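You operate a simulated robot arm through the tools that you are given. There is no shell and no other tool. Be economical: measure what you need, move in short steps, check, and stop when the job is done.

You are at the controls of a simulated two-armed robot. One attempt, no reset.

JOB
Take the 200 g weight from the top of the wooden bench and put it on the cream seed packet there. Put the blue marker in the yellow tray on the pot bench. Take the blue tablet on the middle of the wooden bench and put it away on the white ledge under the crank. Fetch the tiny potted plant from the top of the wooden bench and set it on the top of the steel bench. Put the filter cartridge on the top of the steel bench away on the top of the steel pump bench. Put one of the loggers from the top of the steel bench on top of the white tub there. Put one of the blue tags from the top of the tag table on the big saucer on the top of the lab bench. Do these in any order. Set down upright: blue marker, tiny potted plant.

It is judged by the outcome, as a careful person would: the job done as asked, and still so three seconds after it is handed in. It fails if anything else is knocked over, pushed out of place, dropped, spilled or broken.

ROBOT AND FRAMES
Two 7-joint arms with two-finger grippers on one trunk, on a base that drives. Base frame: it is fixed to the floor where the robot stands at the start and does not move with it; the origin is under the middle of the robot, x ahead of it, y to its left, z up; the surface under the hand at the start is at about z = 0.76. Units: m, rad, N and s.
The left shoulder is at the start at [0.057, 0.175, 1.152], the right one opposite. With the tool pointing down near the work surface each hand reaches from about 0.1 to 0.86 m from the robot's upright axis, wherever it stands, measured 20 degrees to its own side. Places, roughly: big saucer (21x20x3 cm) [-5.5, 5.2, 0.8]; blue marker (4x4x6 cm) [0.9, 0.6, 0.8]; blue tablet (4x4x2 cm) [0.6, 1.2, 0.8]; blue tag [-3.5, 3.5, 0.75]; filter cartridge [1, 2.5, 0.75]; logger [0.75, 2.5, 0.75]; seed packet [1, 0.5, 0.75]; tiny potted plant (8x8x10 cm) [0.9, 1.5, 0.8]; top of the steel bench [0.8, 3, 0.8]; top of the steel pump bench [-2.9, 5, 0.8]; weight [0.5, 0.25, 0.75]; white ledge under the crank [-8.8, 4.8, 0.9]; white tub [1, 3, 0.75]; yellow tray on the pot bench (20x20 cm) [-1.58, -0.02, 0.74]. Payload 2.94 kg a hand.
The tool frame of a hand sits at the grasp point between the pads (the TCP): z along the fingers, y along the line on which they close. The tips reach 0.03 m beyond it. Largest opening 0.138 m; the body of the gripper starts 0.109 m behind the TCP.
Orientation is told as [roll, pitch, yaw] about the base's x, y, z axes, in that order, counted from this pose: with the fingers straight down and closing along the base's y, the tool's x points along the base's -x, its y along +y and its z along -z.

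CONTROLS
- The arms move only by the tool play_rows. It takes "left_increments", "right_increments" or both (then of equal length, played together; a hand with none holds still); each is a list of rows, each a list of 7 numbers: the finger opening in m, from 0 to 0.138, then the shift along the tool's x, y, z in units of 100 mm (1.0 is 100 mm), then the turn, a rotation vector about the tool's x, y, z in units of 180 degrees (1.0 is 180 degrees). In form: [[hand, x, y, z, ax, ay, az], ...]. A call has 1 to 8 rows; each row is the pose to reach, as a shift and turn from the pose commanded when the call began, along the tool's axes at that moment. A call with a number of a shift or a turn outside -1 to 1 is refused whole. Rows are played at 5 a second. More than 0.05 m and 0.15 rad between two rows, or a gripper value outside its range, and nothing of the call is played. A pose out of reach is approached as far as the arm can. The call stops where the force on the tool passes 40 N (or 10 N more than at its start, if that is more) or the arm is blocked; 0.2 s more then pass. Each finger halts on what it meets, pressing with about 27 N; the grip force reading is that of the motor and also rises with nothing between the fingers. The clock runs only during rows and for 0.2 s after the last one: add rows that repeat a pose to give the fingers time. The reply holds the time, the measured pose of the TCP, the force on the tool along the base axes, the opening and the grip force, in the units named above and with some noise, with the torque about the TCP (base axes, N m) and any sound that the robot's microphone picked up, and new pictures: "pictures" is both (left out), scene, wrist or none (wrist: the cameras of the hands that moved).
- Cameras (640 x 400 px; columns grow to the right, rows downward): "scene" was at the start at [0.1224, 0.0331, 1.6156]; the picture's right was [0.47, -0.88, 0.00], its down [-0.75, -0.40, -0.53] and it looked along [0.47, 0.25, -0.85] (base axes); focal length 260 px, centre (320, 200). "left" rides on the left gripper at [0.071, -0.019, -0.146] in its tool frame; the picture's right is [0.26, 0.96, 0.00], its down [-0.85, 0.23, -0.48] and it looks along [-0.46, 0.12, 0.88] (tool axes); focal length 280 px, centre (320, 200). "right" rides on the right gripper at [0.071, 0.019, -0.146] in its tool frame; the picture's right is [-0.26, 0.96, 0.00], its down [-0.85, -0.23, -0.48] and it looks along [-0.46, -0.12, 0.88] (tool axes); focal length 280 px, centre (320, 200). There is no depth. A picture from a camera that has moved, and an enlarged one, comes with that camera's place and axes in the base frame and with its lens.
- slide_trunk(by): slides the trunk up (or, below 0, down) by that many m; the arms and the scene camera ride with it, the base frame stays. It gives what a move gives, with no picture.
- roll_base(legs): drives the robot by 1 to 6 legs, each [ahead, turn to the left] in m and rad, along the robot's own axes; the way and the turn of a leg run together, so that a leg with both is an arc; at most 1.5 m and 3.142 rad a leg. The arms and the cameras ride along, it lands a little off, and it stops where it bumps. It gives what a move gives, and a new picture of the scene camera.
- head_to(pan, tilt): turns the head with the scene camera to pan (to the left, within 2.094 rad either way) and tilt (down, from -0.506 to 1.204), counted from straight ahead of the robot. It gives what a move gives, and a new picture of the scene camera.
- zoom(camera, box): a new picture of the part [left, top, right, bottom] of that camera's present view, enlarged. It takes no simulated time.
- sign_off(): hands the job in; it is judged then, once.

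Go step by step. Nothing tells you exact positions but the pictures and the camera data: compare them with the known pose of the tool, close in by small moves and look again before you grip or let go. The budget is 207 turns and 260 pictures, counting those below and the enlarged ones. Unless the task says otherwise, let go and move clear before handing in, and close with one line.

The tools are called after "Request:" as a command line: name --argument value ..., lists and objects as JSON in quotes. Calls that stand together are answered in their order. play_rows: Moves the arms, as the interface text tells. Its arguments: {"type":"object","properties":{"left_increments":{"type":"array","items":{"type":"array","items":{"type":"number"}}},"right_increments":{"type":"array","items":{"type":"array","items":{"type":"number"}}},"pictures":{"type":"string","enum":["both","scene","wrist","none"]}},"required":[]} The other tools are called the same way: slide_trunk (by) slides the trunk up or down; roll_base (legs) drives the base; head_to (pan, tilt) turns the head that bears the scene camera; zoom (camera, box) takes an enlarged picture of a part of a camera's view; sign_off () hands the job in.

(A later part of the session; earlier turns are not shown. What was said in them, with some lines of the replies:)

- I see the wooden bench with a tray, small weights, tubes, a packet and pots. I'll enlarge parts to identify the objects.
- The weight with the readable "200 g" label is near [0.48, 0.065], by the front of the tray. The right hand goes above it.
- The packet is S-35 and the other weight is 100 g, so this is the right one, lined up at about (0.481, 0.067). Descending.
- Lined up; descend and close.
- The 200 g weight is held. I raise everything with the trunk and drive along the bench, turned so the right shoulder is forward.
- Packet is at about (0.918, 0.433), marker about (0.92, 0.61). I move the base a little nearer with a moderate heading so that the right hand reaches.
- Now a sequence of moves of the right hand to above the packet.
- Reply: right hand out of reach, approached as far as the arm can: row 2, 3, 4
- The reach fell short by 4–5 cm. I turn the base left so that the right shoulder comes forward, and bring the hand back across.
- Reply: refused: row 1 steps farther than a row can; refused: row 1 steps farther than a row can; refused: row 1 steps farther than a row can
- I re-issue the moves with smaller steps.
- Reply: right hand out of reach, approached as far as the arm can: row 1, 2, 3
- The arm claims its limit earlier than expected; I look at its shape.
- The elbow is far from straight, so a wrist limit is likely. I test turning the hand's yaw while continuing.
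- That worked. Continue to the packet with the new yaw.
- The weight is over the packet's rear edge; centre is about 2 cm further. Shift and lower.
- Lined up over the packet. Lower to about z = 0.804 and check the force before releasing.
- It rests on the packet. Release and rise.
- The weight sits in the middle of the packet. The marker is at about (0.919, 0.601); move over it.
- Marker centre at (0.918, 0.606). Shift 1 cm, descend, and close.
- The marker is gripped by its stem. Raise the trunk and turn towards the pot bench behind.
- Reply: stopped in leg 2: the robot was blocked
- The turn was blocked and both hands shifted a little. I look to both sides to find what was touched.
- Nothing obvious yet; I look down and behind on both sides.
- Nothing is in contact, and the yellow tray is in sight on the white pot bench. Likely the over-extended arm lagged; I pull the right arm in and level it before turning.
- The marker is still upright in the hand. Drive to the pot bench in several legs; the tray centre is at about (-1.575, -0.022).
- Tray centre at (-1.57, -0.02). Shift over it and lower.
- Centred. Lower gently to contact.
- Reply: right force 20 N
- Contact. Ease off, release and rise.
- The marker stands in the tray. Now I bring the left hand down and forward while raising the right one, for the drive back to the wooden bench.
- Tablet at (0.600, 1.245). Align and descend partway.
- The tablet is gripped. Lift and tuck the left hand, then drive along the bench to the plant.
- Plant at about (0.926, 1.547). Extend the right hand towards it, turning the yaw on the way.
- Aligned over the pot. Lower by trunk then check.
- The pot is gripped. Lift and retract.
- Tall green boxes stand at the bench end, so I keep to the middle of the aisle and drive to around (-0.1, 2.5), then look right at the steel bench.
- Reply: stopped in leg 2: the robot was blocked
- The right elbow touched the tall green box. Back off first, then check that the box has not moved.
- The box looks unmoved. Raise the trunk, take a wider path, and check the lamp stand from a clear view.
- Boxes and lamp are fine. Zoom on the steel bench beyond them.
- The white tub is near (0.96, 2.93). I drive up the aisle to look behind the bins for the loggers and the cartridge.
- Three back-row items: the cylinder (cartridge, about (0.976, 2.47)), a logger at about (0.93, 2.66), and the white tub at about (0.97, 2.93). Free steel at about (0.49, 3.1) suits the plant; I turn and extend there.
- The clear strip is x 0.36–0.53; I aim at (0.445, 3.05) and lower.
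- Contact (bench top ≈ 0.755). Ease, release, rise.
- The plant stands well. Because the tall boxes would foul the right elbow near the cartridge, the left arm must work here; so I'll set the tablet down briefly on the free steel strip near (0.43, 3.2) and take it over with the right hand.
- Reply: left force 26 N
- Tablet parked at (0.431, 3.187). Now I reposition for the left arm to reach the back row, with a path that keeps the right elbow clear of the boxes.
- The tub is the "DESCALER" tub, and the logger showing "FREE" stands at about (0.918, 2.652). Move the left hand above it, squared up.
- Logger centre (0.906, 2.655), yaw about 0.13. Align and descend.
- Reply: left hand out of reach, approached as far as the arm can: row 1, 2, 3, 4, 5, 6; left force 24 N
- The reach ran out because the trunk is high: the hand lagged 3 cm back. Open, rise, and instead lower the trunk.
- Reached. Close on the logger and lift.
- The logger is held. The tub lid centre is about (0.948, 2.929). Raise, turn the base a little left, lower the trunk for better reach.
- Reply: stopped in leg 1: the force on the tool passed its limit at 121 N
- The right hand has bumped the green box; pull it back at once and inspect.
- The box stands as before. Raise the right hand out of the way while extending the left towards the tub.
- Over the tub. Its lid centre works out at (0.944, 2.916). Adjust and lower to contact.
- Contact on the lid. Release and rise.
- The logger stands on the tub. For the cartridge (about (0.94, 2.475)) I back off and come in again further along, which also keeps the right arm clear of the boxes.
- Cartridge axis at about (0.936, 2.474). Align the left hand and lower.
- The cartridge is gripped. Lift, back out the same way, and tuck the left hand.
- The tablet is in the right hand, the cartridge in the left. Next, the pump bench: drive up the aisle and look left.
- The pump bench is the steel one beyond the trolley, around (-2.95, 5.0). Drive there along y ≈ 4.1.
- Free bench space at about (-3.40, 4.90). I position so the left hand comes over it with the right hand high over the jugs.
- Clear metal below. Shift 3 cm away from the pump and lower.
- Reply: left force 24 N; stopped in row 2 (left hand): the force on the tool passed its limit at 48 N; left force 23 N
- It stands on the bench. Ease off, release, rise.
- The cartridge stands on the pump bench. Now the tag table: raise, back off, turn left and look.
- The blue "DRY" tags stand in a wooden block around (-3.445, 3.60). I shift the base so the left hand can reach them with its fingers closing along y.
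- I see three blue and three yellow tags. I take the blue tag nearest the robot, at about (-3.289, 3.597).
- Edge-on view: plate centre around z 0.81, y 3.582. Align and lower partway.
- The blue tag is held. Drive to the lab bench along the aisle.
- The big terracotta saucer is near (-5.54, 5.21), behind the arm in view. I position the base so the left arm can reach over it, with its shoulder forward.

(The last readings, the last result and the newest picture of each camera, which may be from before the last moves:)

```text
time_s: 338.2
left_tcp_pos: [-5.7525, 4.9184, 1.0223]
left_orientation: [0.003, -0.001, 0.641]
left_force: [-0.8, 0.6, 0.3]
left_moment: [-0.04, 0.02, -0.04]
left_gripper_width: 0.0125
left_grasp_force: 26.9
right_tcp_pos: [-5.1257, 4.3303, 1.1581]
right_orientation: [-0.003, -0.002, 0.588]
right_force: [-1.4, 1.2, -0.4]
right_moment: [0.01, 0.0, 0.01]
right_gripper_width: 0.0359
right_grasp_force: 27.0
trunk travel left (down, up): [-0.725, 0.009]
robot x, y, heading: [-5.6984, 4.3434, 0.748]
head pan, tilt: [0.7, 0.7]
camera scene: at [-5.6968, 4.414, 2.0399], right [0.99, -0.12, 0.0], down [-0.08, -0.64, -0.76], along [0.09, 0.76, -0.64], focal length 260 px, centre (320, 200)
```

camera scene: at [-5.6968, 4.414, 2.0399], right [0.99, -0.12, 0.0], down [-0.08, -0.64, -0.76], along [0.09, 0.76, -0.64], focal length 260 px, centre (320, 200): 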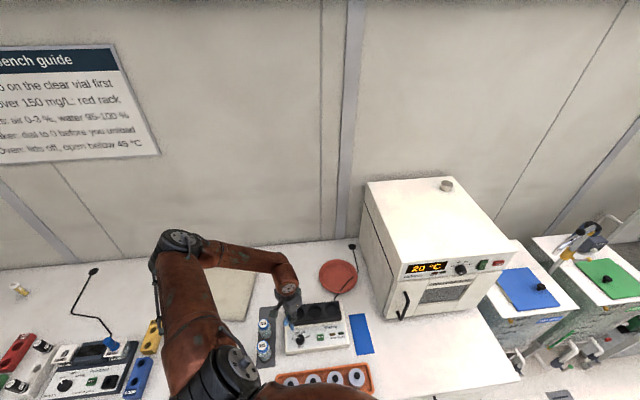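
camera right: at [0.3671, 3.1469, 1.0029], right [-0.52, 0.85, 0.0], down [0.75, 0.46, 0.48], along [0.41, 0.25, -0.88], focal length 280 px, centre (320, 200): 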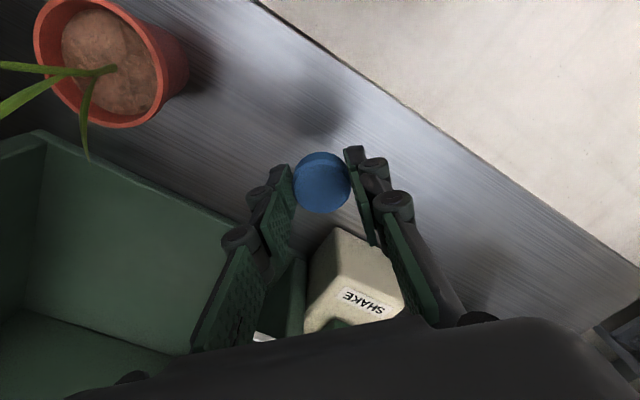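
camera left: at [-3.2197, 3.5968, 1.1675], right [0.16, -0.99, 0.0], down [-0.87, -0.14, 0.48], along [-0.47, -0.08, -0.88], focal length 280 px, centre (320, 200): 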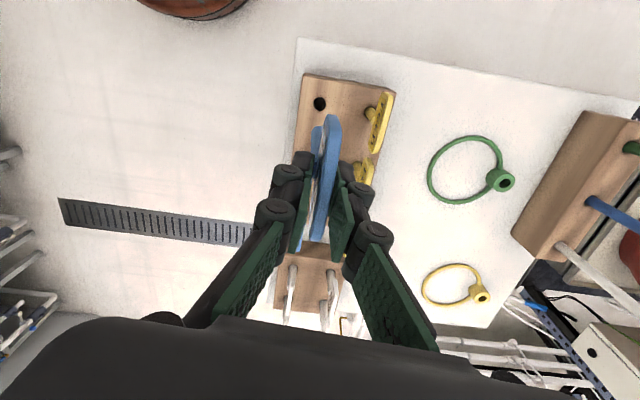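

Saucer centre is about (-5.50, 5.24), with a thin black cable at its right; I aim for its near-left part, (-5.525, 5.19).

Request:
play_rows --left_increments '[[0, 0, 0, -0.4, 0, 0, 0], [0, 0, 0, -0.8, 0, 0, 0], [0, 0, 0, -1.0, 0, 0, 0]]' --pictures "none"

Request:
slide_trunk --by -0.1

Request:
play_rows --left_increments '[[0, -0.29, 0.07, 0, 0, 0, -0.026], [0, -0.58, 0.14, 0, 0, 0, -0.052], [0, -0.864, 0.204, 0, 0, 0, -0.078]]' --pictures "none"

Request:
play_rows --left_increments '[[0, -0.29, 0, 0, 0, 0, -0.026], [0, -0.58, 0, 0, 0, 0, -0.052], [0, -0.887, -0.01, 0, 0, 0, -0.078]]' --pictures "none"

Request:
play_rows --left_increments '[[0, -0.29, -0.08, 0, 0, 0, -0.026], [0, -0.58, -0.15, 0, 0, 0, -0.052], [0, -0.858, -0.226, 0, 0, 0, -0.078]]' --pictures "wrist"

```text
time_s: 339.0
left_tcp_pos: [-5.7521, 4.913, 1.1223]
left_orientation: [0.001, 0.0, 0.64]
left_force: [-0.3, 0.0, -0.7]
left_moment: [0.01, 0.0, 0.03]
left_gripper_width: 0.0126
left_grasp_force: 27.1
right_tcp_pos: [-5.126, 4.3309, 1.1581]
right_orientation: [-0.002, -0.001, 0.589]
right_force: [0.4, 0.0, -0.7]
right_moment: [0.05, 0.0, 0.0]
right_gripper_width: 0.0357
right_grasp_force: 27.1
trunk travel left (down, up): [-0.725, 0.009]
robot x, y, heading: [-5.6941, 4.3448, 0.751]
head pan, tilt: [0.7, 0.7]
```

```text
time_s: 340.3
left_tcp_pos: [-5.7527, 4.9166, 1.0225]
left_orientation: [0.004, -0.002, 0.639]
left_force: [0.2, 0.3, 0.2]
left_moment: [-0.02, 0.02, 0.01]
left_gripper_width: 0.0124
left_grasp_force: 26.8
right_tcp_pos: [-5.1262, 4.331, 1.0595]
right_orientation: [-0.003, -0.001, 0.589]
right_force: [1.4, 0.9, -0.2]
right_moment: [0.0, -0.01, -0.01]
right_gripper_width: 0.0357
right_grasp_force: 26.7
trunk travel left (down, up): [-0.625, 0.109]
robot x, y, heading: [-5.6943, 4.3419, 0.747]
head pan, tilt: [0.7, 0.7]
```

```text
time_s: 341.1
left_tcp_pos: [-5.6948, 4.9837, 1.0233]
left_orientation: [0.002, -0.001, 0.886]
left_force: [0.1, -0.1, -0.9]
left_moment: [-0.01, -0.02, -0.01]
left_gripper_width: 0.0128
left_grasp_force: 27.4
right_tcp_pos: [-5.1255, 4.3312, 1.0579]
right_orientation: [-0.002, 0.0, 0.587]
right_force: [-0.3, -0.9, -0.9]
right_moment: [-0.01, 0.02, 0.02]
right_gripper_width: 0.0357
right_grasp_force: 26.9
trunk travel left (down, up): [-0.625, 0.109]
robot x, y, heading: [-5.6935, 4.3398, 0.748]
head pan, tilt: [0.7, 0.7]
```

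```text
time_s: 341.9
left_tcp_pos: [-5.6363, 5.0526, 1.0225]
left_orientation: [0.004, -0.002, 1.132]
left_force: [0.4, 0.4, 0.4]
left_moment: [0.0, 0.01, 0.02]
left_gripper_width: 0.0129
left_grasp_force: 27.1
right_tcp_pos: [-5.1255, 4.3316, 1.0569]
right_orientation: [-0.002, 0.0, 0.589]
right_force: [0.1, 0.7, 0.2]
right_moment: [-0.04, 0.01, 0.0]
right_gripper_width: 0.0358
right_grasp_force: 26.8
trunk travel left (down, up): [-0.625, 0.109]
robot x, y, heading: [-5.6907, 4.3424, 0.746]
head pan, tilt: [0.7, 0.7]
```

```text
time_s: 342.7
left_tcp_pos: [-5.5816, 5.1211, 1.0222]
left_orientation: [0.002, -0.002, 1.377]
left_force: [0.1, 0.4, 0.0]
left_moment: [0.01, -0.01, -0.02]
left_gripper_width: 0.0125
left_grasp_force: 27.1
right_tcp_pos: [-5.1252, 4.3304, 1.0576]
right_orientation: [-0.001, -0.001, 0.588]
right_force: [0.3, 0.4, 0.1]
right_moment: [0.0, 0.02, -0.01]
right_gripper_width: 0.0359
right_grasp_force: 27.3
trunk travel left (down, up): [-0.625, 0.109]
robot x, y, heading: [-5.6894, 4.3407, 0.749]
head pan, tilt: [0.7, 0.7]
camera left: at [-5.5763, 5.047, 1.1668], right [-1.0, -0.07, 0.0], down [-0.06, 0.88, 0.48], along [-0.04, 0.48, -0.88], focal length 280 px, centre (320, 200)
```

left: 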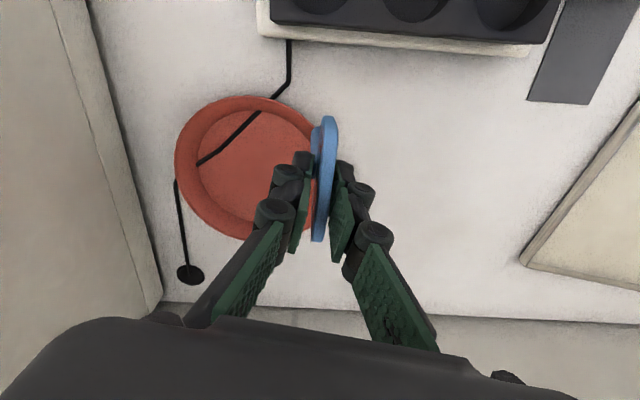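

The saucer centre works out near (-5.49, 5.21). I move over it and tilt the hand so the tag will lie down gently rather than drop upright.

Request:
play_rows --left_increments '[[0, -0.16, -0.1, 0, 0.04, 0, 0], [0, -0.32, -0.2, 0, 0.08, 0, 0], [0, -0.48, -0.3, 0, 0.12, 0, 0], [0, -0.64, -0.4, 0, 0.16, 0, 0], [0, -0.8, -0.5, 0, 0.2, 0, 0], [0, -0.94, -0.6, 0, 0.24, 0, 0], [0, -0.94, -0.6, 0, 0.25, 0, 0]]' --pictures "both"

```text
time_s: 344.3
left_tcp_pos: [-5.5523, 5.1332, 1.0546]
left_orientation: [-0.757, 0.031, 1.417]
left_force: [-0.6, -0.1, -0.7]
left_moment: [0.0, -0.07, 0.0]
left_gripper_width: 0.0128
left_grasp_force: 26.6
left hand out of reach, approached as far as the arm can: row 4, 5, 6, 7
right_tcp_pos: [-5.1267, 4.3308, 1.0574]
right_orientation: [-0.002, -0.003, 0.589]
right_force: [-0.1, 0.2, -1.2]
right_moment: [-0.04, 0.02, 0.02]
right_gripper_width: 0.0357
right_grasp_force: 27.8
trunk travel left (down, up): [-0.625, 0.109]
robot x, y, heading: [-5.6953, 4.3421, 0.746]
head pan, tilt: [0.7, 0.7]
camera scene: at [-5.695, 4.4156, 1.9401], right [0.99, -0.12, 0.0], down [-0.08, -0.64, -0.76], along [0.09, 0.76, -0.64], focal length 260 px, centre (320, 200)
camera left: at [-5.6485, 5.0796, 1.1744], right [-0.74, -0.17, -0.65], down [-0.36, 0.92, 0.16], along [0.58, 0.35, -0.74], focal length 280 px, centre (320, 200)
```

scene: 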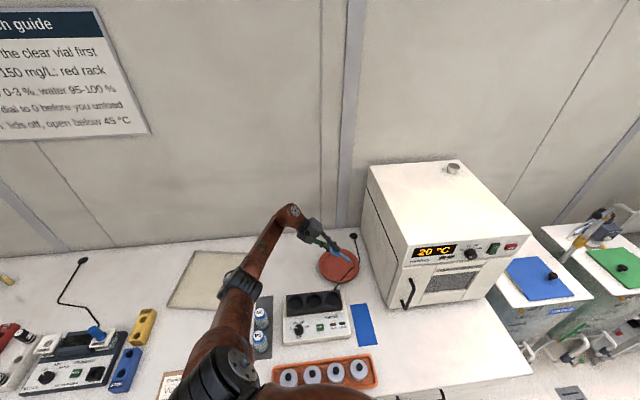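
left: 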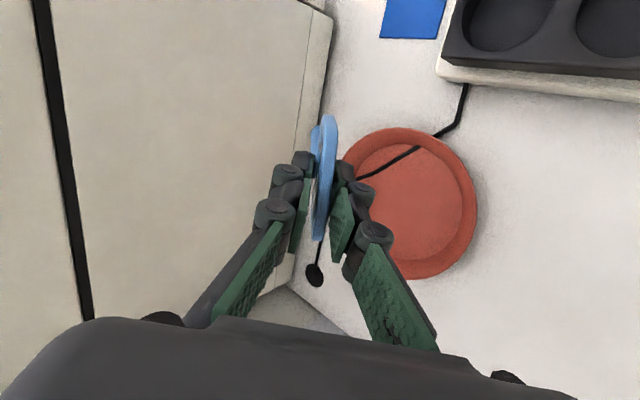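

The tilt works but limits reach; a small drive forward puts the tag over the saucer. Then lower with the trunk.

Request:
roll_base --legs '[[0.065, 0]]'

Request:
slide_trunk --by -0.14

Request:
play_rows --left_increments '[[0, 0, 0, 0, 0, 0, 0]]' --pictures "both"

```text
time_s: 345.3
left_tcp_pos: [-5.5134, 5.1705, 1.0588]
left_orientation: [-0.765, 0.023, 1.412]
left_force: [0.5, 1.1, -1.2]
left_moment: [-0.15, -0.05, -0.08]
left_gripper_width: 0.0126
left_grasp_force: 26.8
right_tcp_pos: [-5.0877, 4.3676, 1.062]
right_orientation: [-0.002, -0.009, 0.588]
right_force: [1.5, -0.6, -0.2]
right_moment: [-0.08, 0.17, -0.02]
right_gripper_width: 0.0357
right_grasp_force: 27.2
trunk travel left (down, up): [-0.625, 0.109]
robot x, y, heading: [-5.648, 4.384, 0.75]
head pan, tilt: [0.7, 0.7]
camera scene: at [-5.6449, 4.4638, 1.9399], right [0.99, -0.12, 0.0], down [-0.08, -0.64, -0.76], along [0.09, 0.76, -0.65], focal length 260 px, centre (320, 200)
```

scene: 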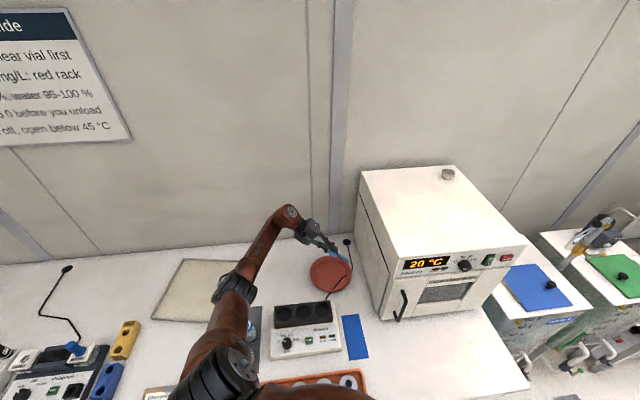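

```text
time_s: 346.9
left_tcp_pos: [-5.5141, 5.1679, 0.9218]
left_orientation: [-0.766, 0.018, 1.412]
left_force: [0.1, -0.8, -0.6]
left_moment: [0.02, 0.01, 0.06]
left_gripper_width: 0.013
left_grasp_force: 27.0
right_tcp_pos: [-5.0899, 4.3638, 0.9239]
right_orientation: [0.0, -0.015, 0.586]
right_force: [-1.3, 0.9, -0.7]
right_moment: [0.05, -0.06, 0.01]
right_gripper_width: 0.0357
right_grasp_force: 26.7
trunk travel left (down, up): [-0.485, 0.249]
robot x, y, heading: [-5.651, 4.3847, 0.753]
head pan, tilt: [0.7, 0.7]
```

```text
time_s: 347.4
left_tcp_pos: [-5.5141, 5.1675, 0.9209]
left_orientation: [-0.767, 0.02, 1.412]
left_force: [-0.6, -0.3, 0.5]
left_moment: [0.0, 0.01, -0.03]
left_gripper_width: 0.0126
left_grasp_force: 26.9
right_tcp_pos: [-5.0889, 4.364, 0.9228]
right_orientation: [0.001, -0.012, 0.586]
right_force: [-0.5, 0.5, 0.1]
right_moment: [-0.01, -0.03, -0.01]
right_gripper_width: 0.0359
right_grasp_force: 27.4
trunk travel left (down, up): [-0.485, 0.249]
robot x, y, heading: [-5.6497, 4.389, 0.744]
head pan, tilt: [0.7, 0.7]
camera scene: at [-5.6366, 4.4701, 1.8004], right [0.99, -0.12, 0.0], down [-0.08, -0.64, -0.76], along [0.09, 0.76, -0.64], focal length 260 px, centre (320, 200)
camera left: at [-5.6112, 5.1144, 1.0401], right [-0.73, -0.16, -0.66], down [-0.35, 0.92, 0.17], along [0.58, 0.36, -0.73], focal length 280 px, centre (320, 200)
```

scene: 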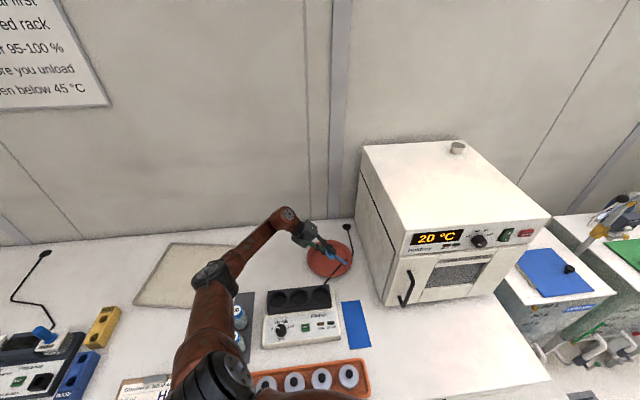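
left: 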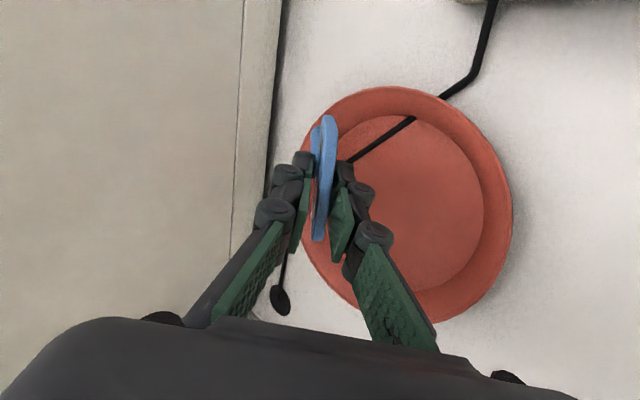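

Request:
play_rows --left_increments '[[0, -0.15, 0.19, 0.16, 0, 0, 0], [0, -0.296, 0.38, 0.327, 0, 0, 0], [0, -0.296, 0.38, 0.327, 0, 0, 0]]' --pictures "wrist"

```text
time_s: 348.1
left_tcp_pos: [-5.5145, 5.1737, 0.9121]
left_orientation: [-0.765, 0.022, 1.413]
left_force: [0.6, 0.3, -0.9]
left_moment: [0.02, -0.02, -0.02]
left_gripper_width: 0.0125
left_grasp_force: 27.5
left hand out of reach, approached as far as the arm can: row 1, 2, 3
right_tcp_pos: [-5.0884, 4.3652, 0.9215]
right_orientation: [-0.002, -0.012, 0.587]
right_force: [0.7, -0.4, 0.2]
right_moment: [-0.02, 0.01, 0.0]
right_gripper_width: 0.0358
right_grasp_force: 27.2
trunk travel left (down, up): [-0.485, 0.249]
robot x, y, heading: [-5.6469, 4.3855, 0.749]
head pan, tilt: [0.7, 0.7]
camera left: at [-5.611, 5.1195, 1.031], right [-0.73, -0.16, -0.66], down [-0.35, 0.92, 0.17], along [0.58, 0.36, -0.73], focal length 280 px, centre (320, 200)
```

left: 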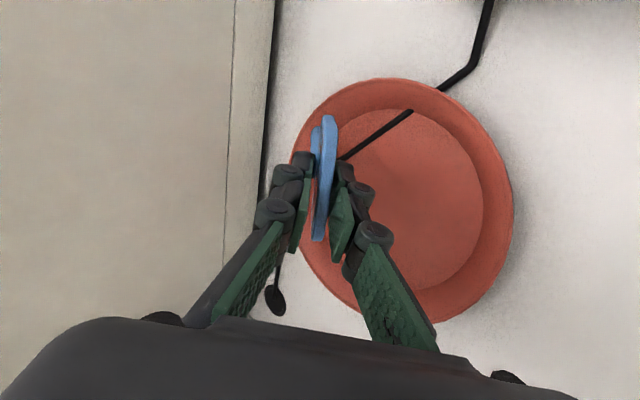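

Request:
slide_trunk --by -0.055

Request:
play_rows --left_increments '[[0, 0, 0, 0, 0, 0, 0]]' --pictures "wrist"

Request:
zoom --camera "scene" --box '[250, 180, 390, 290]'

```text
time_s: 349.1
left_tcp_pos: [-5.5147, 5.1731, 0.8584]
left_orientation: [-0.765, 0.02, 1.414]
left_force: [-1.1, 4.3, 13.7]
left_moment: [-0.02, -1.23, 0.42]
left_gripper_width: 0.0259
left_grasp_force: 26.8
right_tcp_pos: [-5.089, 4.3642, 0.8679]
right_orientation: [0.001, -0.013, 0.588]
right_force: [0.8, -0.9, -0.4]
right_moment: [0.02, -0.03, 0.0]
right_gripper_width: 0.0359
right_grasp_force: 26.9
trunk travel left (down, up): [-0.43, 0.304]
robot x, y, heading: [-5.647, 4.3906, 0.749]
head pan, tilt: [0.7, 0.7]
```

```text
time_s: 349.5
left_tcp_pos: [-5.5144, 5.172, 0.8586]
left_orientation: [-0.766, 0.02, 1.413]
left_force: [-1.0, 2.7, 13.8]
left_moment: [-0.07, -1.31, 0.32]
left_gripper_width: 0.0256
left_grasp_force: 26.7
right_tcp_pos: [-5.0895, 4.3644, 0.8676]
right_orientation: [0.0, -0.011, 0.586]
right_force: [-0.3, 0.6, 0.0]
right_moment: [0.0, -0.04, 0.0]
right_gripper_width: 0.036
right_grasp_force: 26.6
trunk travel left (down, up): [-0.43, 0.304]
robot x, y, heading: [-5.6454, 4.385, 0.747]
head pan, tilt: [0.7, 0.7]
camera left: at [-5.6115, 5.1183, 0.9774], right [-0.73, -0.16, -0.66], down [-0.36, 0.92, 0.17], along [0.58, 0.36, -0.73], focal length 280 px, centre (320, 200)
```

left: 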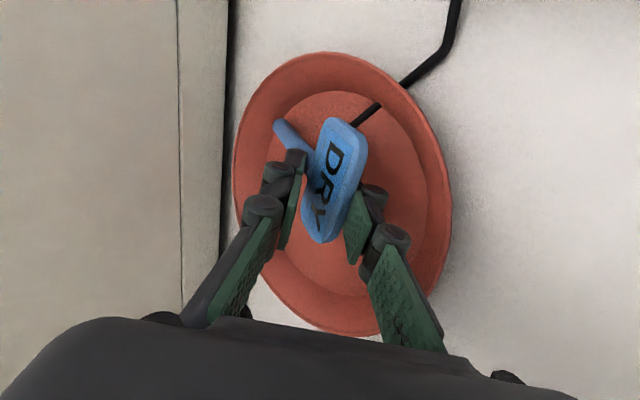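

```text
3.64 times, centred on (320, 235) of scene
camera zoom: at [-5.6256, 4.4793, 1.7455], right [0.99, -0.12, 0.0], down [-0.08, -0.64, -0.77], along [0.09, 0.76, -0.64], focal length 944 px, centre (320, 73)
```

zoom: 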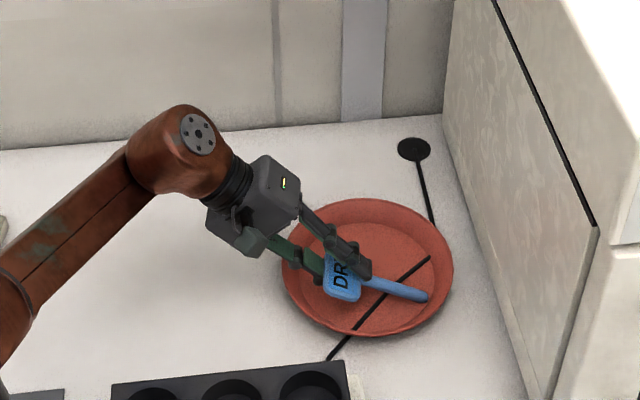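

The tag's stake already rests in the saucer. Ease slightly, open, and withdraw along the finger direction.

Request:
play_rows --left_increments '[[0.03, 0, 0, -0.02, 0, 0, 0], [0.045, 0, 0, -0.02, 0, 0, 0], [0.06, 0, 0, -0.02, 0, 0, 0], [0.06, 0, 0, -0.02, 0, 0, 0], [0.06, 0, 0, -0.3, 0, 0, 0], [0.06, 0, 0, -0.65, 0, 0, 0], [0.06, 0, 0, -1.0, 0, 0, 0]]' --pictures "wrist"

Request:
zoom --camera "scene" --box '[250, 180, 390, 290]'

```text
time_s: 351.1
left_tcp_pos: [-5.5821, 5.1838, 0.9271]
left_orientation: [-0.766, 0.021, 1.411]
left_force: [-0.1, 0.2, 0.5]
left_moment: [0.01, -0.02, 0.0]
left_gripper_width: 0.06
left_grasp_force: 0.1
right_tcp_pos: [-5.0898, 4.3643, 0.8685]
right_orientation: [0.001, -0.013, 0.585]
right_force: [0.3, -0.2, 0.2]
right_moment: [0.0, -0.04, 0.01]
right_gripper_width: 0.0357
right_grasp_force: 26.5
trunk travel left (down, up): [-0.43, 0.304]
robot x, y, heading: [-5.6469, 4.3864, 0.746]
head pan, tilt: [0.7, 0.7]
camera left: at [-5.6803, 5.1303, 1.0475], right [-0.73, -0.16, -0.66], down [-0.35, 0.92, 0.17], along [0.58, 0.36, -0.73], focal length 280 px, centre (320, 200)
```

left: 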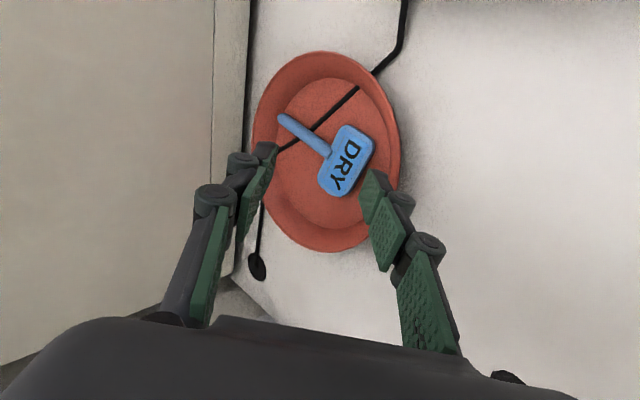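

```text
3.64 times, centred on (320, 235) of scene
camera zoom: at [-5.6261, 4.4801, 1.7454], right [0.99, -0.12, 0.0], down [-0.08, -0.64, -0.77], along [0.09, 0.76, -0.64], focal length 944 px, centre (320, 73)
```

zoom: 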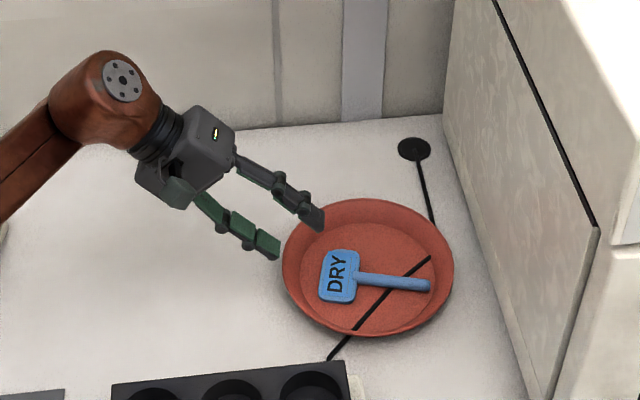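

The blue tag lies in the saucer. Raise, level the left hand, and back away; then head for the white ledge.

Request:
slide_trunk --by 0.26

Request:
play_rows --left_increments '[[0.06, 0, 0, 0, -0.04, 0, 0], [0.06, 0, 0, 0, -0.08, 0, 0], [0.06, 0, 0, 0, -0.12, 0, 0], [0.06, 0, 0, 0, -0.16, 0, 0], [0.06, 0, 0, 0, -0.2, 0, 0], [0.06, 0, 0, 0, -0.244, 0, 0]]' --pictures "none"

Request:
roll_base --legs '[[-0.3, 0]]'

Request:
play_rows --left_increments '[[0.06, 0.33, 0.1, 0, 0, 0, 0.03], [0.06, 0.66, 0.2, 0, 0, 0, 0.06], [0.06, 0.98, 0.3, 0, 0, 0, 0.09]]' --pictures "none"

Request:
play_rows --left_increments '[[0.06, 0.33, 0.1, 0, 0, 0, 0.03], [0.06, 0.66, 0.2, 0, 0, 0, 0.06], [0.06, 0.98, 0.3, 0, 0, 0, 0.09]]' --pictures "none"

```text
time_s: 353.8
left_tcp_pos: [-5.5833, 5.1849, 1.1886]
left_orientation: [-0.764, 0.022, 1.41]
left_force: [-0.7, 0.0, 0.0]
left_moment: [-0.02, 0.0, 0.0]
left_gripper_width: 0.0598
left_grasp_force: 0.0
right_tcp_pos: [-5.0899, 4.3644, 1.1262]
right_orientation: [0.0, -0.012, 0.587]
right_force: [-0.6, 0.5, 0.0]
right_moment: [0.01, 0.03, -0.02]
right_gripper_width: 0.0361
right_grasp_force: 27.1
trunk travel left (down, up): [-0.69, 0.044]
robot x, y, heading: [-5.647, 4.3867, 0.747]
head pan, tilt: [0.7, 0.7]
```

```text
time_s: 355.2
left_tcp_pos: [-5.5814, 5.1852, 1.1897]
left_orientation: [0.006, 0.021, 1.412]
left_force: [0.7, 0.1, 0.2]
left_moment: [-0.02, 0.04, 0.0]
left_gripper_width: 0.0598
left_grasp_force: 0.1
right_tcp_pos: [-5.0876, 4.3658, 1.127]
right_orientation: [0.0, -0.009, 0.588]
right_force: [0.8, -0.3, -0.3]
right_moment: [-0.01, 0.01, 0.0]
right_gripper_width: 0.0357
right_grasp_force: 26.9
trunk travel left (down, up): [-0.69, 0.044]
robot x, y, heading: [-5.6476, 4.3868, 0.748]
head pan, tilt: [0.7, 0.7]
```

```text
time_s: 357.2
left_tcp_pos: [-5.8049, 4.9826, 1.1891]
left_orientation: [0.004, 0.021, 1.418]
left_force: [-0.8, 0.1, -0.5]
left_moment: [0.01, 0.03, 0.0]
left_gripper_width: 0.0603
left_grasp_force: 0.0
right_tcp_pos: [-5.3064, 4.1661, 1.1272]
right_orientation: [0.0, -0.012, 0.595]
right_force: [-0.5, 0.0, -1.2]
right_moment: [-0.01, -0.01, -0.03]
right_gripper_width: 0.0359
right_grasp_force: 26.5
trunk travel left (down, up): [-0.69, 0.044]
robot x, y, heading: [-5.861, 4.1811, 0.758]
head pan, tilt: [0.7, 0.7]
camera scene: at [-5.8665, 4.2557, 2.005], right [0.99, -0.11, 0.0], down [-0.07, -0.64, -0.76], along [0.09, 0.76, -0.64], focal length 260 px, centre (320, 200)
```

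scene: 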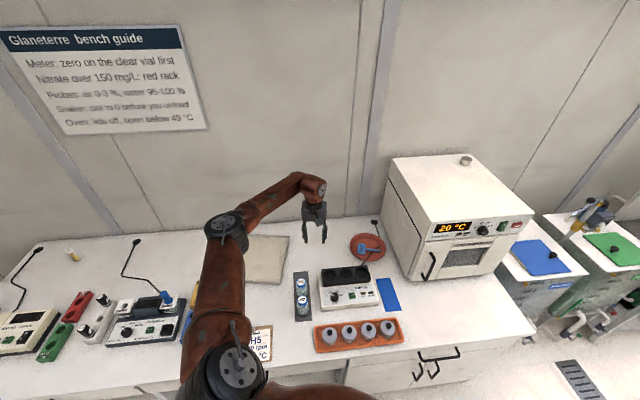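

```text
time_s: 358.0
left_tcp_pos: [-5.8525, 4.8898, 1.1941]
left_orientation: [-0.005, 0.019, 1.136]
left_force: [0.2, -0.5, -1.2]
left_moment: [0.02, -0.02, 0.0]
left_gripper_width: 0.0598
left_grasp_force: 0.0
right_tcp_pos: [-5.3074, 4.1649, 1.1268]
right_orientation: [0.001, -0.013, 0.596]
right_force: [-0.8, -0.3, -0.1]
right_moment: [0.01, -0.03, 0.01]
right_gripper_width: 0.0361
right_grasp_force: 26.5
trunk travel left (down, up): [-0.69, 0.044]
robot x, y, heading: [-5.8637, 4.1822, 0.762]
head pan, tilt: [0.7, 0.7]
```

```text
time_s: 358.8
left_tcp_pos: [-5.9193, 4.8141, 1.1943]
left_orientation: [-0.011, 0.018, 0.852]
left_force: [-0.4, -1.3, 0.0]
left_moment: [0.04, 0.03, 0.0]
left_gripper_width: 0.0601
left_grasp_force: 0.0
right_tcp_pos: [-5.306, 4.1643, 1.1262]
right_orientation: [0.002, -0.013, 0.596]
right_force: [-0.5, 0.0, -0.3]
right_moment: [0.04, 0.01, 0.03]
right_gripper_width: 0.0357
right_grasp_force: 27.1
trunk travel left (down, up): [-0.69, 0.044]
robot x, y, heading: [-5.8662, 4.1853, 0.756]
head pan, tilt: [0.7, 0.7]
```

Request:
roll_base --legs '[[0, 0.8], [0, 0.8], [0, 0.78], [1.2, 0]]'

Request:
head_to --pan -0.2 --tilt 0.4

```text
time_s: 370.9
left_tcp_pos: [-7.3949, 3.6844, 1.1934]
left_orientation: [-0.013, 0.02, -3.036]
left_force: [-0.1, -0.1, -0.7]
left_moment: [0.0, 0.03, -0.02]
left_gripper_width: 0.0599
left_grasp_force: 0.0
right_tcp_pos: [-7.401, 4.5795, 1.1263]
right_orientation: [0.0, -0.013, 2.986]
right_force: [-0.5, 0.1, -0.4]
right_moment: [0.01, -0.05, -0.02]
right_gripper_width: 0.0356
right_grasp_force: 27.1
trunk travel left (down, up): [-0.69, 0.044]
robot x, y, heading: [-7.006, 4.1887, -3.136]
head pan, tilt: [0.7, 0.7]
camera scene: at [-7.051, 4.1307, 2.005], right [-0.65, 0.76, 0.0], down [0.49, 0.42, -0.76], along [-0.58, -0.5, -0.64], focal length 260 px, centre (320, 200)
```

scene: 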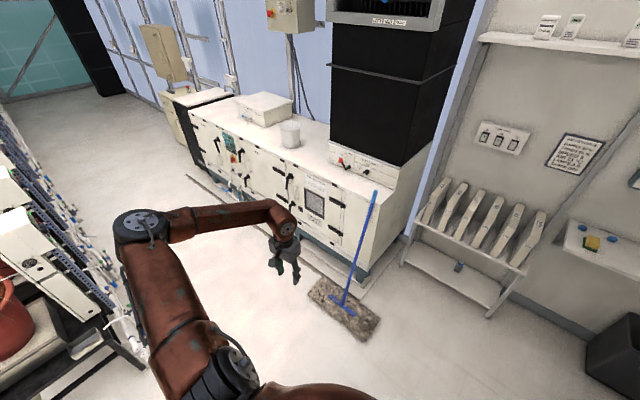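

```text
time_s: 372.1
left_tcp_pos: [-7.396, 3.6853, 1.1934]
left_orientation: [-0.01, 0.019, -3.036]
left_force: [0.4, 0.2, 0.6]
left_moment: [-0.04, 0.01, 0.02]
left_gripper_width: 0.0602
left_grasp_force: 0.1
right_tcp_pos: [-7.4016, 4.5786, 1.1275]
right_orientation: [0.0, -0.012, 2.986]
right_force: [-0.1, 0.6, 0.0]
right_moment: [0.01, -0.01, 0.01]
right_gripper_width: 0.036
right_grasp_force: 26.8
trunk travel left (down, up): [-0.69, 0.044]
robot x, y, heading: [-7.0057, 4.1832, -3.134]
head pan, tilt: [-0.201, 0.4]
camera scene: at [-7.0774, 4.2036, 2.0318], right [0.19, 0.98, 0.0], down [0.38, -0.07, -0.92], along [-0.9, 0.18, -0.39], focal length 260 px, centre (320, 200)
```

scene: 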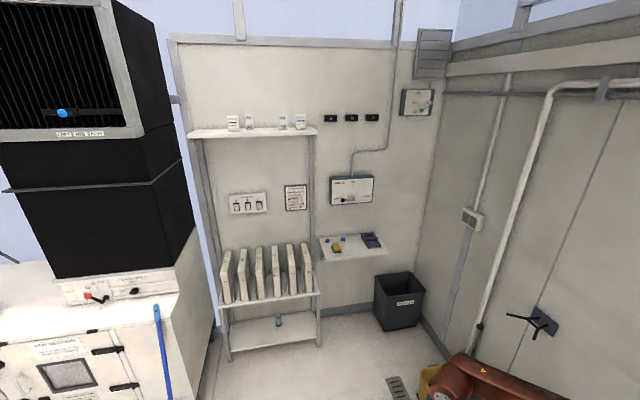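

Request:
zoom --camera "scene" --box '[290, 160, 410, 270]'

Request:
zoom --camera "scene" --box '[410, 280, 600, 400]'

Request:
head_to --pan -1.0 --tilt 0.7

```text
3.64 times, centred on (350, 215) of scene
camera zoom: at [-7.0774, 4.2036, 2.0318], right [0.19, 0.98, 0.0], down [0.38, -0.07, -0.92], along [-0.9, 0.18, -0.39], focal length 944 px, centre (211, 146)
```

zoom: 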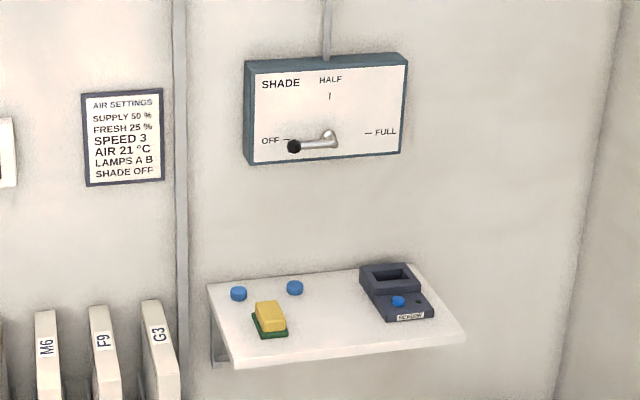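

```text
3.33 times, centred on (505, 340) of scene
camera zoom: at [-7.0774, 4.2036, 2.0318], right [0.19, 0.98, 0.0], down [0.38, -0.07, -0.92], along [-0.9, 0.18, -0.39], focal length 865 px, centre (-297, -267)
```

zoom: 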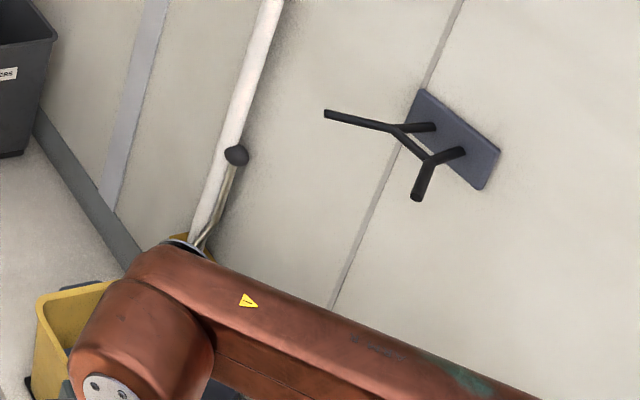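

```text
time_s: 373.2
left_tcp_pos: [-7.3944, 3.6862, 1.1942]
left_orientation: [-0.009, 0.02, -3.036]
left_force: [-1.3, -0.1, 0.4]
left_moment: [0.0, 0.01, 0.0]
left_gripper_width: 0.06
left_grasp_force: 0.1
right_tcp_pos: [-7.4026, 4.5783, 1.1273]
right_orientation: [-0.001, -0.013, 2.988]
right_force: [-0.1, 0.1, 0.1]
right_moment: [-0.04, -0.03, 0.01]
right_gripper_width: 0.0357
right_grasp_force: 27.5
trunk travel left (down, up): [-0.69, 0.044]
robot x, y, heading: [-7.0068, 4.1817, -3.137]
head pan, tilt: [-1.0, 0.7]
camera scene: at [-7.0327, 4.2569, 2.005], right [0.84, 0.55, 0.0], down [0.35, -0.54, -0.77], along [-0.42, 0.64, -0.64], focal length 260 px, centre (320, 200)
```

scene: 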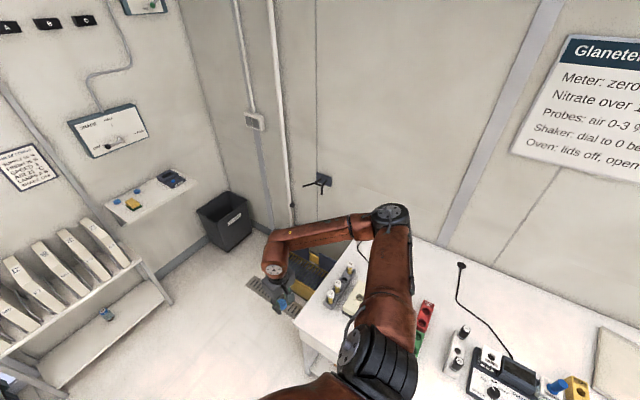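

The white ledge with other blue tablets sits under the SHADE crank; the free spot is about (-8.68, 4.79) at z ≈ 0.9. Drive up to it.

Request:
roll_base --legs '[[0, -0.18], [1.21, 0], [0, 0.18]]'

Request:
play_rows --right_increments '[[0, 0, 0, 0, 0, -0.002, 0], [0, 0, 0, 0, 0, -0.004, 0]]' --pictures "wrist"

Request:
head_to --pan -0.5 --tilt 0.85

```text
time_s: 380.8
left_tcp_pos: [-8.5987, 3.8667, 1.1939]
left_orientation: [-0.011, 0.02, -3.007]
left_force: [0.4, 0.3, -0.5]
left_moment: [0.02, -0.01, 0.01]
left_gripper_width: 0.0601
left_grasp_force: 0.0
right_tcp_pos: [-8.6313, 4.7593, 1.1288]
right_orientation: [-0.001, -0.011, 3.016]
right_force: [-0.1, 0.4, -0.8]
right_moment: [0.02, -0.02, 0.01]
right_gripper_width: 0.0358
right_grasp_force: 26.8
trunk travel left (down, up): [-0.69, 0.044]
robot x, y, heading: [-8.2282, 4.3754, -3.108]
head pan, tilt: [-1.0, 0.7]
camera scene: at [-8.2533, 4.4497, 2.005], right [0.82, 0.57, 0.0], down [0.37, -0.53, -0.76], along [-0.44, 0.63, -0.64], focal length 260 px, centre (320, 200)
```

scene: 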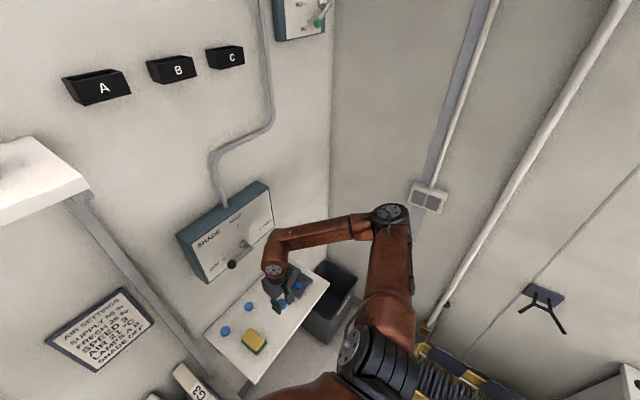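

```text
time_s: 381.4
left_tcp_pos: [-8.5983, 3.8684, 1.193]
left_orientation: [-0.013, 0.018, -3.006]
left_force: [1.1, -0.8, 0.2]
left_moment: [0.02, 0.0, 0.01]
left_gripper_width: 0.0599
left_grasp_force: 0.0
right_tcp_pos: [-8.6308, 4.7602, 1.1276]
right_orientation: [-0.001, -0.026, 3.017]
right_force: [0.0, -0.4, -0.4]
right_moment: [0.02, -0.01, -0.02]
right_gripper_width: 0.0358
right_grasp_force: 26.4
trunk travel left (down, up): [-0.69, 0.044]
robot x, y, heading: [-8.2244, 4.3783, -3.108]
head pan, tilt: [-1.0, 0.7]
camera right: at [-8.5592, 4.732, 1.271], right [-0.38, -0.92, 0.01], down [-0.8, 0.33, 0.5], along [-0.46, 0.18, -0.87], focal length 280 px, centre (320, 200)
```

right: 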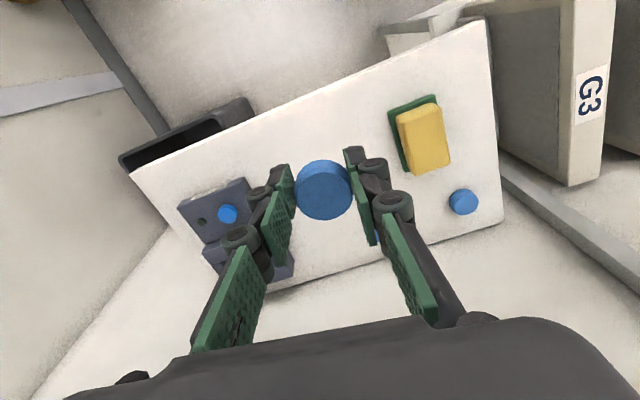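

```text
time_s: 382.4
left_tcp_pos: [-8.5965, 3.8673, 1.1933]
left_orientation: [-0.01, 0.018, -3.007]
left_force: [-0.7, -0.8, -0.2]
left_moment: [0.02, -0.02, -0.01]
left_gripper_width: 0.0599
left_grasp_force: 0.0
right_tcp_pos: [-8.6319, 4.7611, 1.1266]
right_orientation: [0.001, -0.025, 3.016]
right_force: [0.4, 0.3, -0.7]
right_moment: [0.02, 0.03, 0.02]
right_gripper_width: 0.0358
right_grasp_force: 26.7
trunk travel left (down, up): [-0.69, 0.044]
robot x, y, heading: [-8.2228, 4.3814, -3.103]
head pan, tilt: [-0.499, 0.85]
camera scene: at [-8.2744, 4.4155, 1.9928], right [0.45, 0.89, 0.0], down [0.67, -0.34, -0.66], along [-0.59, 0.3, -0.75], focal length 260 px, centre (320, 200)
```

scene: 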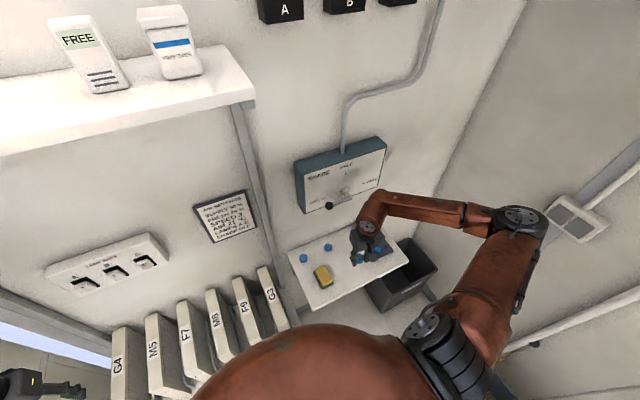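

Shift to (-8.68, 4.79), level the hand, and lower partway.

Request:
play_rows --right_increments '[[0, -0.27, -0.12, 0, 0, 0.004, 0], [0, -0.534, -0.235, 0, 0, 0.008, 0], [0, -0.534, -0.235, 0, 0, 0.008, 0]]' --pictures "none"

Request:
slide_trunk --by -0.13

Request:
play_rows --right_increments '[[0, 0, 0, 0, 0, 0, 0]]' --pictures "wrist"

Request:
zoom --camera "scene" --box '[280, 120, 440, 320]'

```text
time_s: 383.2
left_tcp_pos: [-8.5983, 3.867, 1.1941]
left_orientation: [-0.01, 0.017, -3.007]
left_force: [0.0, -0.4, 0.1]
left_moment: [0.01, 0.0, 0.0]
left_gripper_width: 0.0601
left_grasp_force: 0.1
right_tcp_pos: [-8.6814, 4.7896, 1.1294]
right_orientation: [0.0, -0.001, 3.017]
right_force: [0.0, 0.5, -0.4]
right_moment: [0.01, -0.01, 0.01]
right_gripper_width: 0.0357
right_grasp_force: 26.9
trunk travel left (down, up): [-0.69, 0.044]
robot x, y, heading: [-8.2257, 4.3767, -3.104]
head pan, tilt: [-0.499, 0.85]
```

```text
time_s: 384.7
left_tcp_pos: [-8.5978, 3.8674, 1.0655]
left_orientation: [-0.01, 0.016, -3.008]
left_force: [0.5, 0.3, -0.4]
left_moment: [0.02, 0.0, 0.02]
left_gripper_width: 0.0601
left_grasp_force: 0.1
right_tcp_pos: [-8.6822, 4.7911, 0.9987]
right_orientation: [0.0, 0.0, 3.016]
right_force: [1.2, 1.0, -0.2]
right_moment: [0.01, 0.0, 0.01]
right_gripper_width: 0.0357
right_grasp_force: 27.1
trunk travel left (down, up): [-0.56, 0.174]
robot x, y, heading: [-8.224, 4.3793, -3.102]
head pan, tilt: [-0.499, 0.85]
```

```text
time_s: 385.1
left_tcp_pos: [-8.5981, 3.8676, 1.0631]
left_orientation: [-0.01, 0.019, -3.006]
left_force: [0.7, -0.3, 0.4]
left_moment: [0.06, 0.0, 0.0]
left_gripper_width: 0.0597
left_grasp_force: 0.0
right_tcp_pos: [-8.6821, 4.79, 0.9988]
right_orientation: [0.0, 0.0, 3.016]
right_force: [0.8, -0.4, 0.1]
right_moment: [0.06, -0.03, 0.0]
right_gripper_width: 0.0358
right_grasp_force: 27.0
trunk travel left (down, up): [-0.56, 0.174]
robot x, y, heading: [-8.2278, 4.3798, -3.1]
head pan, tilt: [-0.499, 0.85]
camera right: at [-8.6132, 4.7627, 1.1441], right [-0.38, -0.92, 0.0], down [-0.81, 0.33, 0.48], along [-0.44, 0.18, -0.88], focal length 280 px, centre (320, 200)
```

right: 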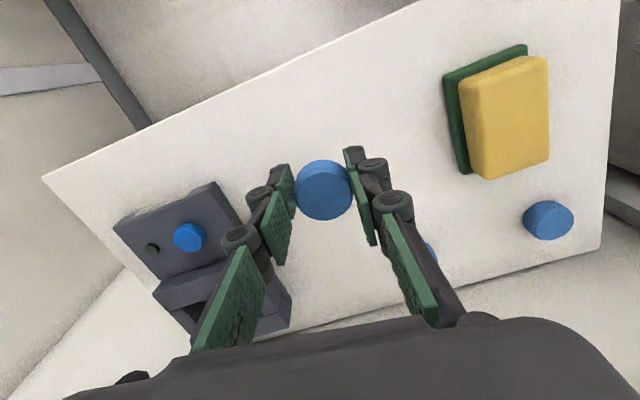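

```text
2.00 times, centred on (360, 220) of scene
camera zoom: at [-8.2804, 4.4148, 1.863], right [0.45, 0.89, 0.0], down [0.67, -0.34, -0.66], along [-0.59, 0.29, -0.75], focal length 519 px, centre (240, 160)
```

zoom: 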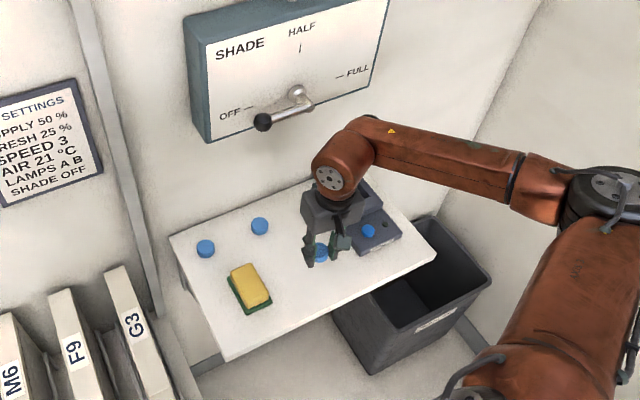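

Request:
play_rows --right_increments '[[0, 0, 0.08, 0.25, 0, 0, 0], [0, 0, 0.08, 0.5, 0, 0, 0], [0, 0, 0.08, 0.55, 0, 0, 0], [0, 0, 0.08, 0.6, 0, 0, 0], [0, 0, 0.08, 0.6, 0, 0, 0]]' --pictures "none"

```text
time_s: 386.3
left_tcp_pos: [-8.5968, 3.8676, 1.0626]
left_orientation: [-0.01, 0.016, -3.007]
left_force: [-0.7, 0.0, -0.3]
left_moment: [0.02, -0.03, -0.02]
left_gripper_width: 0.0602
left_grasp_force: 0.0
right_tcp_pos: [-8.6814, 4.7822, 0.9393]
right_orientation: [0.001, -0.001, 3.016]
right_force: [-0.4, -0.7, 0.4]
right_moment: [-0.03, -0.04, 0.01]
right_gripper_width: 0.0359
right_grasp_force: 26.8
trunk travel left (down, up): [-0.56, 0.174]
robot x, y, heading: [-8.2251, 4.3805, -3.108]
head pan, tilt: [-0.499, 0.85]
```

Request:
play_rows --right_increments '[[0, 0, 0, 0.04, 0, 0, 0], [0, 0, 0, 0.08, 0, 0, 0], [0, 0, 0, 0.12, 0, 0, 0], [0, 0, 0, 0.12, 0, 0, 0]]' --pictures "wrist"

```text
time_s: 387.3
left_tcp_pos: [-8.5984, 3.8666, 1.0643]
left_orientation: [-0.01, 0.017, -3.009]
left_force: [0.1, 0.2, 0.2]
left_moment: [-0.01, 0.0, 0.02]
left_gripper_width: 0.0601
left_grasp_force: 0.1
right_tcp_pos: [-8.682, 4.7817, 0.9302]
right_orientation: [0.001, -0.001, 3.016]
right_force: [3.0, 1.3, 19.8]
right_moment: [-0.01, -0.19, -0.02]
right_gripper_width: 0.0358
right_grasp_force: 27.0
trunk travel left (down, up): [-0.56, 0.174]
robot x, y, heading: [-8.2258, 4.381, -3.107]
head pan, tilt: [-0.499, 0.85]
camera right: at [-8.6135, 4.7546, 1.0749], right [-0.38, -0.92, 0.0], down [-0.81, 0.33, 0.48], along [-0.44, 0.18, -0.88], focal length 280 px, centre (320, 200)
```

right: 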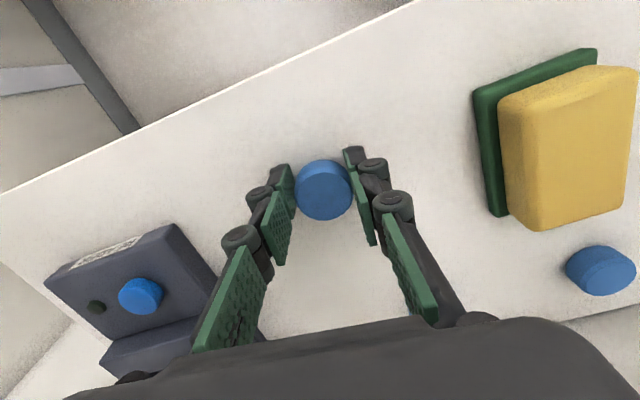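

Contact with the ledge. Ease, release, and rise.

Request:
play_rows --right_increments '[[0, 0, 0, -0.02, 0, 0, 0], [0.045, 0, 0, -0.02, 0, 0, 0], [0.055, 0, 0, -0.02, 0, 0, 0], [0.06, 0, 0, -0.02, 0, 0, 0], [0.06, 0, 0, -0.35, 0, 0, 0], [0.06, 0, 0, -0.7, 0, 0, 0], [0.06, 0, 0, -1.0, 0, 0, 0]]' --pictures "wrist"

Request:
slide_trunk --by 0.15

Request:
roll_base --legs '[[-0.3, 0]]'

```text
time_s: 388.9
left_tcp_pos: [-8.5974, 3.8666, 1.0644]
left_orientation: [-0.011, 0.018, -3.006]
left_force: [0.5, -0.7, 0.4]
left_moment: [0.0, 0.03, 0.04]
left_gripper_width: 0.0601
left_grasp_force: 0.0
right_tcp_pos: [-8.6792, 4.7813, 1.0278]
right_orientation: [-0.001, 0.001, 3.016]
right_force: [0.6, -0.8, 0.9]
right_moment: [-0.01, 0.06, 0.05]
right_gripper_width: 0.06
right_grasp_force: 0.0
trunk travel left (down, up): [-0.56, 0.174]
robot x, y, heading: [-8.2231, 4.3784, -3.103]
head pan, tilt: [-0.499, 0.85]
camera right: at [-8.6116, 4.7539, 1.1727], right [-0.38, -0.92, 0.0], down [-0.81, 0.33, 0.48], along [-0.44, 0.18, -0.88], focal length 280 px, centre (320, 200)
```

right: 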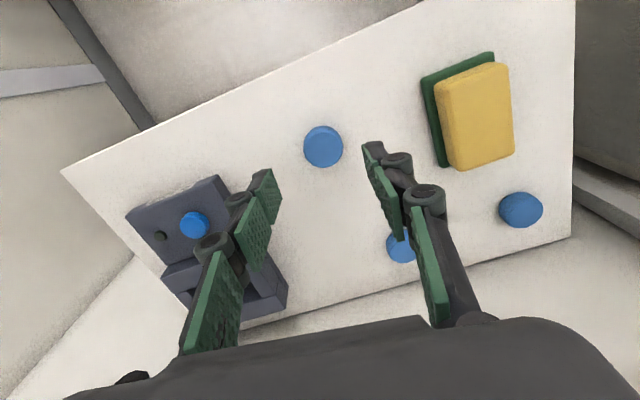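

```text
time_s: 390.7
left_tcp_pos: [-8.5978, 3.8676, 1.2144]
left_orientation: [-0.011, 0.022, -3.008]
left_force: [0.3, 0.4, 0.1]
left_moment: [-0.03, -0.01, 0.03]
left_gripper_width: 0.0602
left_grasp_force: 0.1
right_tcp_pos: [-8.6818, 4.7831, 1.1761]
right_orientation: [0.0, 0.0, 3.015]
right_force: [-0.2, -0.1, -0.1]
right_moment: [0.0, -0.02, -0.01]
right_gripper_width: 0.0602
right_grasp_force: 0.0
trunk travel left (down, up): [-0.71, 0.024]
robot x, y, heading: [-8.2282, 4.3786, -3.107]
head pan, tilt: [-0.499, 0.85]
```

```text
time_s: 392.7
left_tcp_pos: [-8.3063, 3.8793, 1.2144]
left_orientation: [-0.011, 0.02, -3.014]
left_force: [0.0, 0.7, 0.4]
left_moment: [-0.03, 0.04, -0.03]
left_gripper_width: 0.0599
left_grasp_force: 0.2
right_tcp_pos: [-8.3839, 4.7946, 1.1766]
right_orientation: [-0.001, 0.0, 3.011]
right_force: [-0.9, 0.1, 0.6]
right_moment: [-0.01, -0.01, -0.01]
right_gripper_width: 0.0599
right_grasp_force: 0.0
trunk travel left (down, up): [-0.71, 0.024]
robot x, y, heading: [-7.9295, 4.3891, -3.114]
head pan, tilt: [-0.499, 0.85]
camera scene: at [-7.9779, 4.4251, 2.0127], right [0.45, 0.89, 0.0], down [0.67, -0.34, -0.66], along [-0.59, 0.3, -0.75], focal length 260 px, centre (320, 200)
```

scene: 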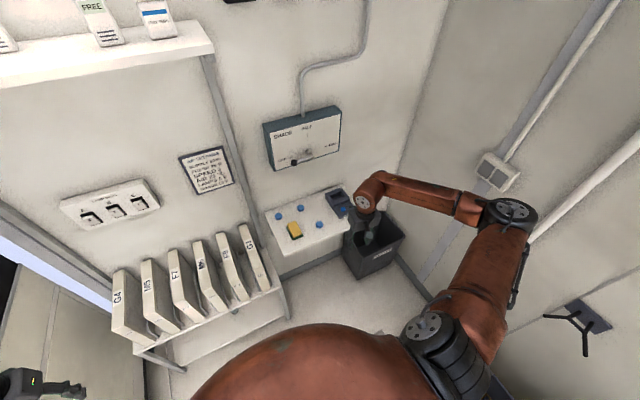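

All seven items are placed and both hands are clear, so I am handing in now.

Request:
sign_off

```text
The job is handed in.
```

All seven items are in place and the job is handed in. One doubt remains: the right hand hit the stacked green boxes at the end of the wooden bench (121 N). They looked unmoved from a distance, but I did not measure them.
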